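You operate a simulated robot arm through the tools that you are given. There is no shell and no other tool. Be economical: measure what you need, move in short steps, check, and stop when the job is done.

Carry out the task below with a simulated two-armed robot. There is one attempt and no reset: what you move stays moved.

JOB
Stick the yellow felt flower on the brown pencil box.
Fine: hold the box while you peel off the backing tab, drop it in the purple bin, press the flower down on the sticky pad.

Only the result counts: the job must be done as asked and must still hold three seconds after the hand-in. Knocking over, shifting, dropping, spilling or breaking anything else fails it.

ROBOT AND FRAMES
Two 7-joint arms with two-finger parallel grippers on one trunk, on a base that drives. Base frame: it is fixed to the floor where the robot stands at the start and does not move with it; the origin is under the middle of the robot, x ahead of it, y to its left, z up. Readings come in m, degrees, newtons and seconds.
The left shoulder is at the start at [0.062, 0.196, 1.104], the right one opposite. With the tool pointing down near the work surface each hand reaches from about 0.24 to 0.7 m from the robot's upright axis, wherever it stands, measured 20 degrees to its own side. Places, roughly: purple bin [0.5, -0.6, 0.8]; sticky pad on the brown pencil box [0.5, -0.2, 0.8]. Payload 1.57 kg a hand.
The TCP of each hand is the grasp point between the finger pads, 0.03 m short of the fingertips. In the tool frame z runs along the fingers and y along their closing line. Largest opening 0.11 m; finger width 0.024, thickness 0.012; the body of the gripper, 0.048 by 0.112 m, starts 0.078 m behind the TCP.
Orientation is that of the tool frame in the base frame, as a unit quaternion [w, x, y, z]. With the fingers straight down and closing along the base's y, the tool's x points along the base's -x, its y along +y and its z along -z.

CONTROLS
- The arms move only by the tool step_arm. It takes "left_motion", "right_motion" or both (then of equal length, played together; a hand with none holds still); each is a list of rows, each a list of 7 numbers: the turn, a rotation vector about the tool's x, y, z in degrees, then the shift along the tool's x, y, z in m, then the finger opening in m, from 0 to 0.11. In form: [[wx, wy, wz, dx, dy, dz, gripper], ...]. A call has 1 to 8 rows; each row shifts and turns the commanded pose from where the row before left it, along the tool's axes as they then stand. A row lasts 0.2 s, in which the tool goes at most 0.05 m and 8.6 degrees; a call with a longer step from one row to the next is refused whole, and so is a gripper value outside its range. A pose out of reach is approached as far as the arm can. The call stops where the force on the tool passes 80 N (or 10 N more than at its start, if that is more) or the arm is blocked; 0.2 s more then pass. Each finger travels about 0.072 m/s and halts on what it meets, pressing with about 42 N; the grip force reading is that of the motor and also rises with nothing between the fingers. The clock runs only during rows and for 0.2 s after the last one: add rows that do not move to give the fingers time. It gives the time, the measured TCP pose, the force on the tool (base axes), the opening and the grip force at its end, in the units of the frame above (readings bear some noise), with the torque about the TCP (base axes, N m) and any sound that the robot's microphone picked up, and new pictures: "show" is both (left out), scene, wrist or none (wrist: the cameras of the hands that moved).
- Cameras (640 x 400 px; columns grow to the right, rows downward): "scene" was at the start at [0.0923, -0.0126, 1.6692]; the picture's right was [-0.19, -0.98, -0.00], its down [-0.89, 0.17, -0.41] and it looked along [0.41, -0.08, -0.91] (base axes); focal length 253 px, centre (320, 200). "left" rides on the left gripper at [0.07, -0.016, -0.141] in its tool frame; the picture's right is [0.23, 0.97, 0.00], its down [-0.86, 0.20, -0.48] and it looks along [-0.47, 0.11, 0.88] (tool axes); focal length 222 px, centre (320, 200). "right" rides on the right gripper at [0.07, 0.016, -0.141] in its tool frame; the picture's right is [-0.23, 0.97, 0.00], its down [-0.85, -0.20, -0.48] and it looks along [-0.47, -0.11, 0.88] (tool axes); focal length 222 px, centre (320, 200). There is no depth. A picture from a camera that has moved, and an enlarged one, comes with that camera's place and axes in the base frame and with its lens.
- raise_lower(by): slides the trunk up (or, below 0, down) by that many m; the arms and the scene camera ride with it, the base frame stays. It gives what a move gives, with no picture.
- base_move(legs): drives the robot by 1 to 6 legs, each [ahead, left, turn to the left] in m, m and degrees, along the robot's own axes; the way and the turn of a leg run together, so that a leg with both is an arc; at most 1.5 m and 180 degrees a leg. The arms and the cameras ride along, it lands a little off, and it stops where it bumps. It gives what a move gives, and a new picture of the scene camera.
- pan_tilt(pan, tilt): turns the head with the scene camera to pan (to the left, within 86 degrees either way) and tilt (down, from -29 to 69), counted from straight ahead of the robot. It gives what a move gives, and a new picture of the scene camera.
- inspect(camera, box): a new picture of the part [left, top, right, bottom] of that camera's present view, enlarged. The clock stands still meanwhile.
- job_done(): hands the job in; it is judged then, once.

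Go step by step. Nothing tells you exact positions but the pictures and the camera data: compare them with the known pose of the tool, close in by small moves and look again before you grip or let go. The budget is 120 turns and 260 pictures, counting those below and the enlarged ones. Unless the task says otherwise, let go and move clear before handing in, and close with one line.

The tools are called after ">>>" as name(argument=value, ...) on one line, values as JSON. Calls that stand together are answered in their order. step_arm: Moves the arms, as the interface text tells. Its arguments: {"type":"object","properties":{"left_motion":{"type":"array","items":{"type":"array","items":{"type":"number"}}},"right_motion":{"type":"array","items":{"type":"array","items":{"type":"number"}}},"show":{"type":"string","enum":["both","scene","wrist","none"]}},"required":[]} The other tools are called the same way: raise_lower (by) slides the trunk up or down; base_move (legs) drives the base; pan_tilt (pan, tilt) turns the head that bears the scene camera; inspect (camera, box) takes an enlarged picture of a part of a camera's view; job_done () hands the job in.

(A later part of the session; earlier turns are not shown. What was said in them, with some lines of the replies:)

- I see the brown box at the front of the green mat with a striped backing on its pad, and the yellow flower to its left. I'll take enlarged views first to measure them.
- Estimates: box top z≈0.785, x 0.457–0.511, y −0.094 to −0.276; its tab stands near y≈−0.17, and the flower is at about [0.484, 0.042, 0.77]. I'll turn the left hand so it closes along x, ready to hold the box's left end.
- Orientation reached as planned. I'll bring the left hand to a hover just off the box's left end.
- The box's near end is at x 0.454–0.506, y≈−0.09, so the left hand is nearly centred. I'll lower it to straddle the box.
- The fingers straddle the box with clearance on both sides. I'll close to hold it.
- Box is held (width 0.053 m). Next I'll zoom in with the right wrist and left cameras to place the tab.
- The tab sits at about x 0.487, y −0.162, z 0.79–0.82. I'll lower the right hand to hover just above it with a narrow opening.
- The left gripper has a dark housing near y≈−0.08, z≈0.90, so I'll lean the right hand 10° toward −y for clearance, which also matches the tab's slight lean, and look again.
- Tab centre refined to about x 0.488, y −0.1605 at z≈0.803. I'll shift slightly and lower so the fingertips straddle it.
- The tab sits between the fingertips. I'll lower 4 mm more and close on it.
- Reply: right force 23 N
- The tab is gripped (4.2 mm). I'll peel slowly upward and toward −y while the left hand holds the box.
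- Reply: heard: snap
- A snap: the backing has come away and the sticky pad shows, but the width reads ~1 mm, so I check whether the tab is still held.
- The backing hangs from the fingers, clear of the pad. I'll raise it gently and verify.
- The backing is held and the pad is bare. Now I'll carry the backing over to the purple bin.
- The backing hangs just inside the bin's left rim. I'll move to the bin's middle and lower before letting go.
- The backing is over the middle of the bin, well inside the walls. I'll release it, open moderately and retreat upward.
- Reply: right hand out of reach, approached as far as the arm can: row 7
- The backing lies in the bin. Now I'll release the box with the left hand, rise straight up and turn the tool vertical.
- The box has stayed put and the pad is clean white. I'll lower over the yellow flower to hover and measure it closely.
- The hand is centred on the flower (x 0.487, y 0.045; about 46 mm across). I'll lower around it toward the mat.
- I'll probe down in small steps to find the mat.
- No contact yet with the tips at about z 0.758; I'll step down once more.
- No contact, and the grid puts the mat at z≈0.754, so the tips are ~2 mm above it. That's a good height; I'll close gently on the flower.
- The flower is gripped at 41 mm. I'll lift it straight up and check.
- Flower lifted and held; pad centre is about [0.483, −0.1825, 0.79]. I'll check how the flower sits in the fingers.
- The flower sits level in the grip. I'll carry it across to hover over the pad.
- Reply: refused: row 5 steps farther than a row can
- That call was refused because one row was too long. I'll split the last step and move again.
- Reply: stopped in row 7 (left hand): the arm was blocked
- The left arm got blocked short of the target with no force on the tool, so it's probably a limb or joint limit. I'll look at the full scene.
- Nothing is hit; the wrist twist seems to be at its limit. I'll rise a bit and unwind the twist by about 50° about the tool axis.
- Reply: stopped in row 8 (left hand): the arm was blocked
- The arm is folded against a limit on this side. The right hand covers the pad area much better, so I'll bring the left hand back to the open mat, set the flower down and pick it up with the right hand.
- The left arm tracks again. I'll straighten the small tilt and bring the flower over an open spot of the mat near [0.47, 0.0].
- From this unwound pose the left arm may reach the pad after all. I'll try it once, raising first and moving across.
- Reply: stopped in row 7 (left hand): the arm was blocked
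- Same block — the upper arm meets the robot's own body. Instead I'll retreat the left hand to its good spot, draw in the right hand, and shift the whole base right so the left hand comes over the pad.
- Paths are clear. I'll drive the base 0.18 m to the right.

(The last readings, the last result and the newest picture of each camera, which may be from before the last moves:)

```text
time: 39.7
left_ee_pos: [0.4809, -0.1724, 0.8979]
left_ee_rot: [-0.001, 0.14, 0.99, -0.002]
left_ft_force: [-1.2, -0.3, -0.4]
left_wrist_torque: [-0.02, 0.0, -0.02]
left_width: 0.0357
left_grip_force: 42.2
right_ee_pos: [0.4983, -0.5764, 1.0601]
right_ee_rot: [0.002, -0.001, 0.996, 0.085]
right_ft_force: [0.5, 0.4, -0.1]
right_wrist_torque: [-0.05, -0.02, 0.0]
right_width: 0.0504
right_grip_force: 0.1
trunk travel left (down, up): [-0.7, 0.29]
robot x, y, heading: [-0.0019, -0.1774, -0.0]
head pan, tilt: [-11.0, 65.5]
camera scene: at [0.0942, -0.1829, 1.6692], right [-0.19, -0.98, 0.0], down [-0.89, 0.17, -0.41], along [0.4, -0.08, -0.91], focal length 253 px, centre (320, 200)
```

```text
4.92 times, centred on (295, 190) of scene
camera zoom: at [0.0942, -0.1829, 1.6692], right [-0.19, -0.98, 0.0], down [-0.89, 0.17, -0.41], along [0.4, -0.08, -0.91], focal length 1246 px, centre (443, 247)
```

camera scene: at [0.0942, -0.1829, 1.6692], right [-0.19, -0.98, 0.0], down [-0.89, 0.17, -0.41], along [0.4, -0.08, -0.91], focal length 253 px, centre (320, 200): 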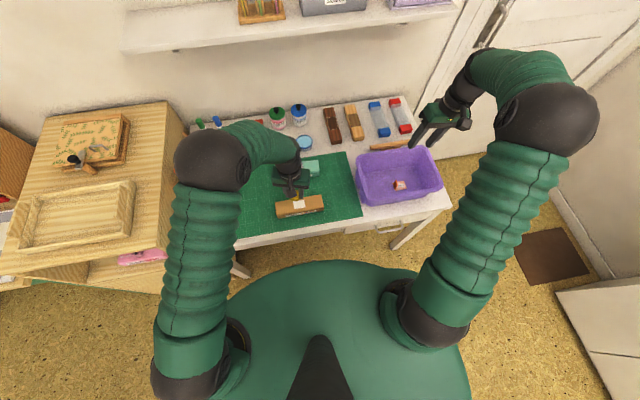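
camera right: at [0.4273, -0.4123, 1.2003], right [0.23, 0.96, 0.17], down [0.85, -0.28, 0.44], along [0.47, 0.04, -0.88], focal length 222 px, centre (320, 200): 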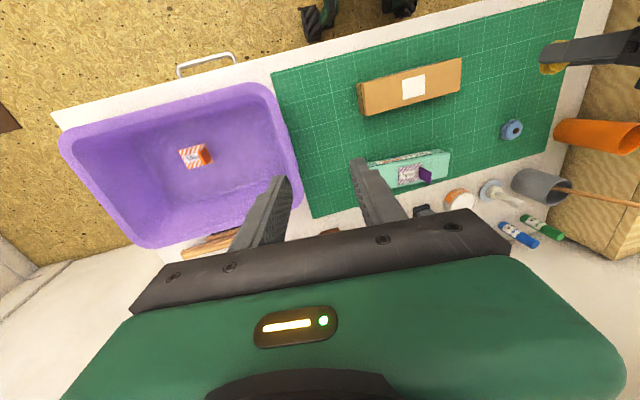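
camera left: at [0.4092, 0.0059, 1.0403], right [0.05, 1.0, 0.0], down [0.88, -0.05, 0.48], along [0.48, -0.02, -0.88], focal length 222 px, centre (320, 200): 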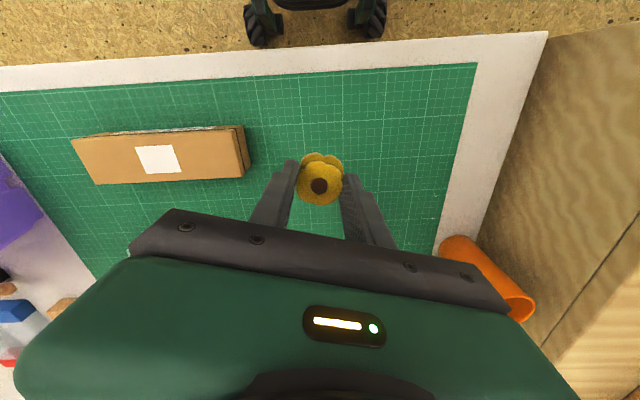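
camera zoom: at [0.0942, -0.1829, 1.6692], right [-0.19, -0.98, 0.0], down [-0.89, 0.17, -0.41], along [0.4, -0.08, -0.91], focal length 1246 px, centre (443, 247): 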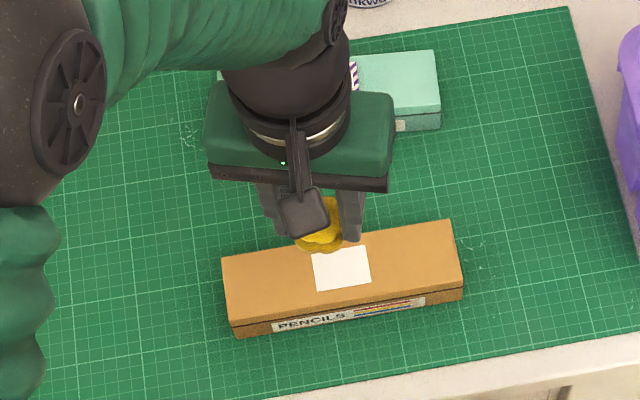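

The flower is now nearly over the pad (centre ≈ [0.483, −0.181]). I'll shift 9 mm over and lower to just above it.

>>> step_arm(left_motion=[[0, 0, 0, -0.0044, -0.008, 0, 0.034], [0, 0, 0, 0, 0, 0.035, 0.034], [0, 0, 0, 0, 0, 0.022, 0.034], [0, 0, 0, 0, 0, 0, 0.034]], show="none")

>>> inspect(camera="left", box=[220, 100, 420, 225])

>>> inspect(camera="scene", box=[265, 175, 335, 219])

>>> inspect(camera="right", box=[440, 0, 640, 125])

```text
time: 40.7
left_ee_pos: [0.4809, -0.1898, 0.8428]
left_ee_rot: [-0.001, 0.14, 0.99, 0.003]
left_ft_force: [0.2, -0.3, 0.2]
left_wrist_torque: [0.05, 0.01, -0.01]
left_width: 0.0422
left_grip_force: 42.2
right_ee_pos: [0.4966, -0.5861, 1.0574]
right_ee_rot: [0.003, -0.001, 0.996, 0.087]
right_ft_force: [0.0, -0.2, -0.4]
right_wrist_torque: [0.02, -0.01, 0.01]
right_width: 0.0501
right_grip_force: 0.0
trunk travel left (down, up): [-0.7, 0.29]
robot x, y, heading: [-0.0015, -0.1838, 0.1]
head pan, tilt: [-11.0, 65.5]
```

```text
3.20 times, centred on (320, 162) of left
camera zoom: at [0.41, -0.1857, 0.9852], right [0.05, 1.0, 0.01], down [0.88, -0.05, 0.48], along [0.48, -0.02, -0.88], focal length 711 px, centre (320, 320)
```

zoom: 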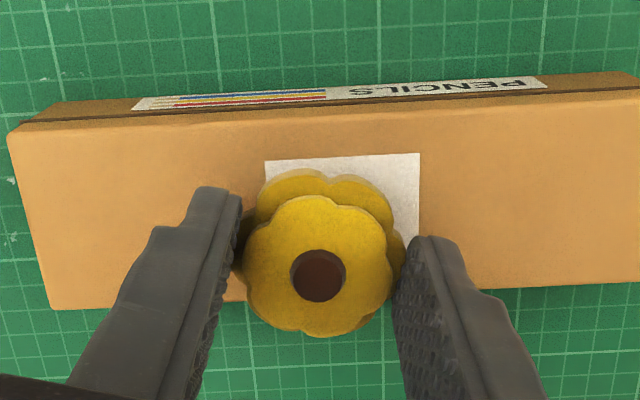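

```text
9.09 times, centred on (300, 197) of scene
camera zoom: at [0.0934, -0.1969, 1.6691], right [-0.19, -0.98, 0.0], down [-0.89, 0.17, -0.41], along [0.41, -0.07, -0.91], focal length 2302 px, centre (502, 227)
```

zoom: 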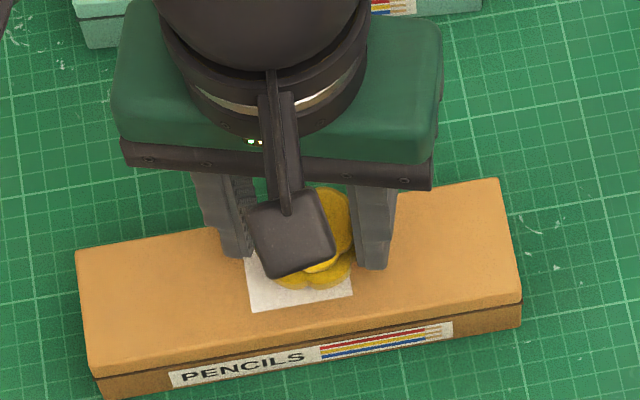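

```text
3.20 times, centred on (540, 62) of right
camera zoom: at [0.4256, -0.5957, 1.1995], right [0.22, 0.96, 0.17], down [0.85, -0.28, 0.44], along [0.47, 0.05, -0.88], focal length 711 px, centre (-384, 640)
```

zoom: 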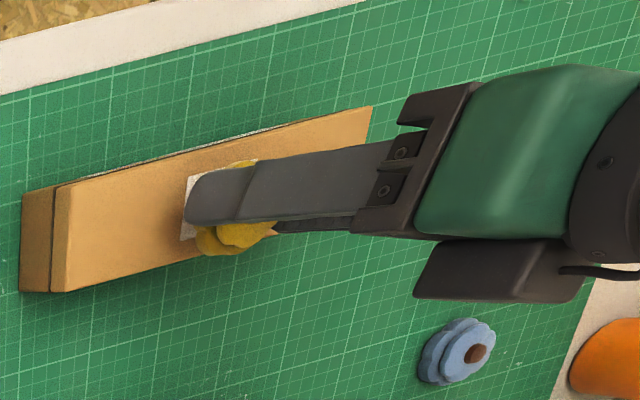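

The grip width rose to 42 mm, so I'll check the flower closely for slipping or tilt before placing.

>>> inspect(camera="left", box=[280, 140, 360, 215])

>>> inspect(camera="right", box=[485, 40, 545, 90])

>>> inspect(camera="scene", box=[284, 190, 316, 210])

```text
5.33 times, centred on (320, 178) of left
camera zoom: at [0.41, -0.1857, 0.9852], right [0.05, 1.0, 0.01], down [0.88, -0.05, 0.48], along [0.48, -0.02, -0.88], focal length 1185 px, centre (320, 320)
```

zoom: 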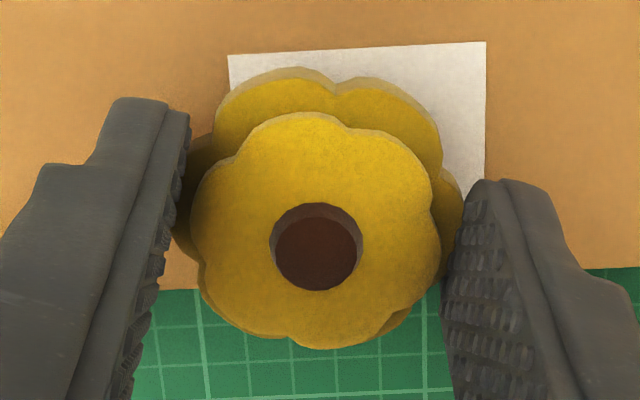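

```text
8.00 times, centred on (515, 65) of right
camera zoom: at [0.4256, -0.5957, 1.1995], right [0.22, 0.96, 0.17], down [0.85, -0.28, 0.44], along [0.47, 0.05, -0.88], focal length 1777 px, centre (-1240, 1280)
```

zoom: 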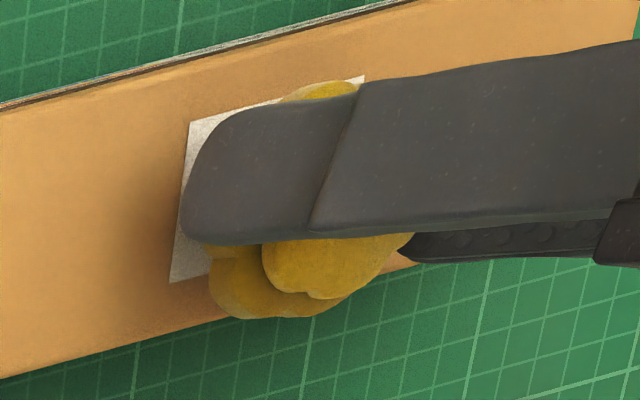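

```text
16.00 times, centred on (300, 200) of scene
camera zoom: at [0.0934, -0.1969, 1.6691], right [-0.19, -0.98, 0.0], down [-0.89, 0.17, -0.41], along [0.41, -0.07, -0.91], focal length 4051 px, centre (640, 200)
```

zoom: 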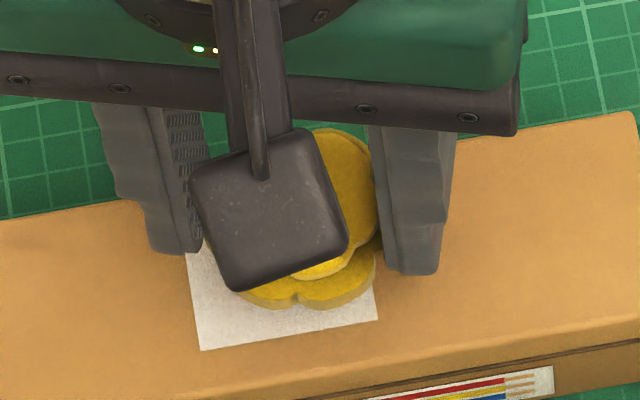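

The flower is level and firmly held; the base drifted a little, so I'll shift 8 mm in +y and lower to just above contact.

>>> step_arm(left_motion=[[0, 0, 0, 0, 0.0083, 0, 0.034], [0, 0, 0, 0, 0, 0.012, 0.034], [0, 0, 0, 0, 0, 0, 0.034]], show="none")

>>> inspect(camera="left", box=[270, 120, 370, 210])

>>> inspect(camera="scene", box=[280, 187, 320, 212])

```text
time: 41.5
left_ee_pos: [0.4841, -0.1797, 0.8297]
left_ee_rot: [0.001, 0.139, 0.99, 0.001]
left_ft_force: [1.1, 1.0, -0.6]
left_wrist_torque: [0.06, 0.02, 0.03]
left_width: 0.0424
left_grip_force: 41.7
right_ee_pos: [0.4972, -0.5836, 1.0564]
right_ee_rot: [0.002, -0.001, 0.996, 0.087]
right_ft_force: [0.3, -0.1, -0.5]
right_wrist_torque: [0.0, -0.02, 0.0]
right_width: 0.0502
right_grip_force: 0.0
trunk travel left (down, up): [-0.7, 0.29]
robot x, y, heading: [0.0001, -0.1781, 0.4]
head pan, tilt: [-11.0, 65.5]
```

```text
4.44 times, centred on (320, 165) of left
camera zoom: at [0.4124, -0.1757, 0.9728], right [0.05, 1.0, 0.0], down [0.88, -0.05, 0.48], along [0.48, -0.02, -0.88], focal length 987 px, centre (320, 356)
```

zoom: 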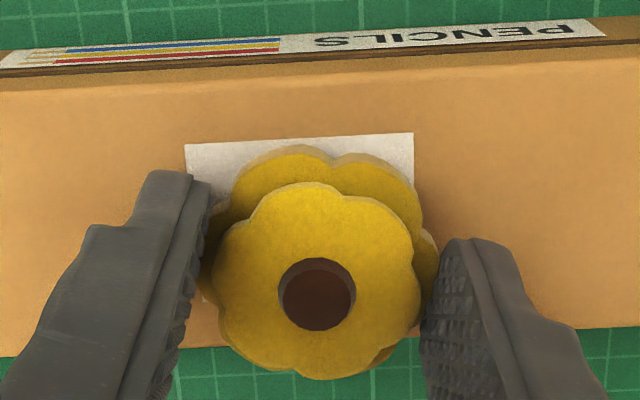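

```text
16.00 times, centred on (300, 200) of scene
camera zoom: at [0.0943, -0.1945, 1.6691], right [-0.19, -0.98, 0.0], down [-0.89, 0.17, -0.41], along [0.4, -0.08, -0.91], focal length 4051 px, centre (640, 208)
```

zoom: 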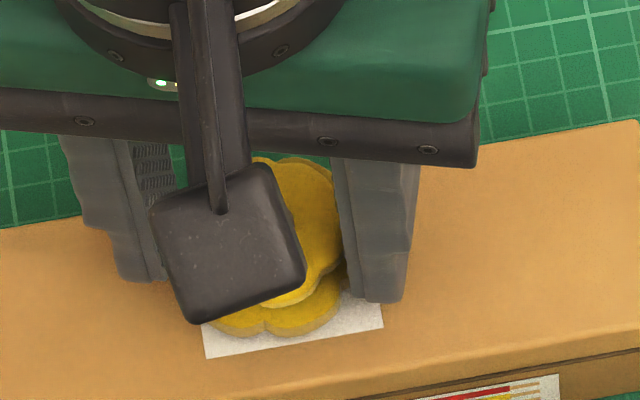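

Aligned to within ~4 mm. I'll make a last small correction and lower onto the pad until contact.

>>> step_arm(left_motion=[[0, 0, 0, 0.002, -0.0046, 0, 0.034], [0, 0, 0, 0, 0, 0.004, 0.034], [0, 0, 0, 0, 0, 0, 0.034]], show="none")

>>> step_arm(left_motion=[[0, 0, 0, 0, 0, 0.003, 0.034], [0, 0, 0, 0, 0, 0, 0.034]], show="none")

>>> inspect(camera="left", box=[270, 120, 370, 210])

```text
time: 42.3
left_ee_pos: [0.481, -0.1802, 0.827]
left_ee_rot: [0.001, 0.14, 0.99, 0.001]
left_ft_force: [0.4, 4.6, 17.5]
left_wrist_torque: [0.11, -0.02, 0.03]
left_width: 0.0424
left_grip_force: 41.4
right_ee_pos: [0.4958, -0.5815, 1.059]
right_ee_rot: [0.002, -0.001, 0.996, 0.086]
right_ft_force: [-0.4, -0.5, 0.7]
right_wrist_torque: [0.0, 0.0, -0.01]
right_width: 0.0501
right_grip_force: 0.0
trunk travel left (down, up): [-0.7, 0.29]
robot x, y, heading: [-0.003, -0.1807, -0.0]
head pan, tilt: [-11.0, 65.5]
```

```text
time: 42.9
left_ee_pos: [0.4803, -0.1791, 0.8266]
left_ee_rot: [0.003, 0.14, 0.99, 0.001]
left_ft_force: [3.3, 5.2, 44.4]
left_wrist_torque: [0.12, -0.13, 0.01]
left_width: 0.0422
left_grip_force: 42.1
right_ee_pos: [0.4947, -0.5827, 1.0605]
right_ee_rot: [0.003, -0.002, 0.996, 0.086]
right_ft_force: [0.2, 0.0, 0.1]
right_wrist_torque: [0.0, -0.02, 0.01]
right_width: 0.0501
right_grip_force: 0.0
trunk travel left (down, up): [-0.7, 0.29]
robot x, y, heading: [0.0043, -0.1757, 0.0]
head pan, tilt: [-11.0, 65.5]
```

```text
4.44 times, centred on (320, 165) of left
camera zoom: at [0.4074, -0.1763, 0.9688], right [0.05, 1.0, 0.0], down [0.87, -0.04, 0.49], along [0.48, -0.02, -0.87], focal length 987 px, centre (320, 356)
```

zoom: 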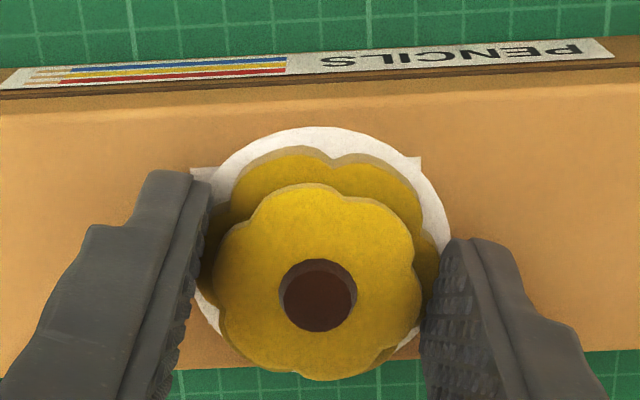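

Pressed with 44 N, and a white bond ring has appeared under the flower. I'll open the fingers and rise straight up.

>>> step_arm(left_motion=[[0, 0, 0, 0, 0, 0, 0.034], [0, 0, 0, 0, 0, -0.003, 0.045], [0, 0, 0, 0, 0, 0, 0.06], [0, 0, 0, 0, 0, 0, 0.07], [0, 0, 0, 0, 0, -0.02, 0.07], [0, 0, 0, 0, 0, -0.04, 0.07], [0, 0, 0, 0, 0, -0.03, 0.07]], show="wrist")

>>> inspect(camera="left", box=[250, 100, 400, 200])

>>> inspect(camera="right", box=[440, 0, 640, 125])

```text
time: 44.5
left_ee_pos: [0.4786, -0.1797, 0.9175]
left_ee_rot: [0.0, 0.14, 0.99, 0.001]
left_ft_force: [-0.3, -0.6, 0.0]
left_wrist_torque: [-0.01, -0.02, 0.01]
left_width: 0.0702
left_grip_force: 0.1
right_ee_pos: [0.4972, -0.5806, 1.0584]
right_ee_rot: [0.002, -0.002, 0.996, 0.085]
right_ft_force: [0.1, 0.3, 0.0]
right_wrist_torque: [0.0, 0.03, -0.03]
right_width: 0.0502
right_grip_force: 0.0
trunk travel left (down, up): [-0.7, 0.29]
robot x, y, heading: [0.0025, -0.1791, 0.0]
head pan, tilt: [-11.0, 65.5]
camera left: at [0.4075, -0.1761, 1.0596], right [0.05, 1.0, 0.0], down [0.88, -0.05, 0.48], along [0.48, -0.02, -0.88], focal length 222 px, centre (320, 200)
```

left: 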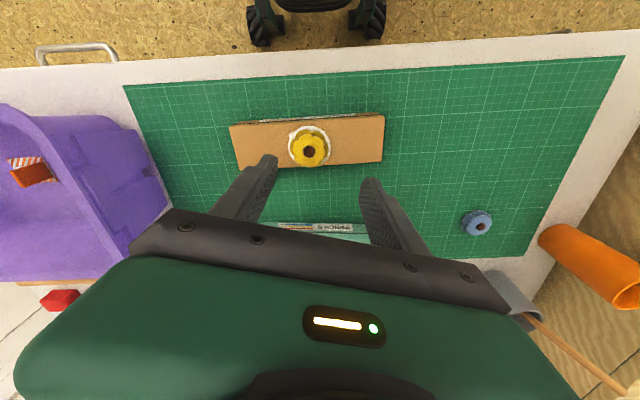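

```text
4.00 times, centred on (325, 150) of left
camera zoom: at [0.4075, -0.1761, 1.0596], right [0.05, 1.0, 0.0], down [0.88, -0.05, 0.48], along [0.48, -0.02, -0.88], focal length 888 px, centre (300, 400)
```

zoom: 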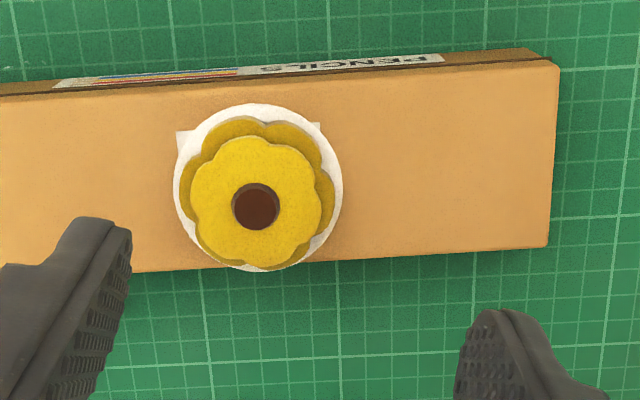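

```text
3.20 times, centred on (540, 62) of right
camera zoom: at [0.4257, -0.5907, 1.201], right [0.22, 0.96, 0.17], down [0.85, -0.28, 0.44], along [0.47, 0.04, -0.88], focal length 711 px, centre (-384, 640)
```

zoom: 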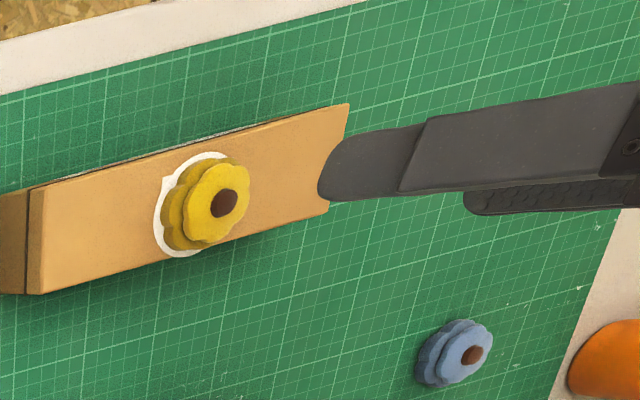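

The flower sits on the pad with the bond ring showing, the backing lies in the purple bin, and both hands are clear. I'll hand in.

>>> job_done()

```text
The job is handed in.
```

The yellow flower is stuck on the brown pencil box and the peeled backing is in the purple bin. The box was held while I peeled, both hands are clear, and nothing else was disturbed.
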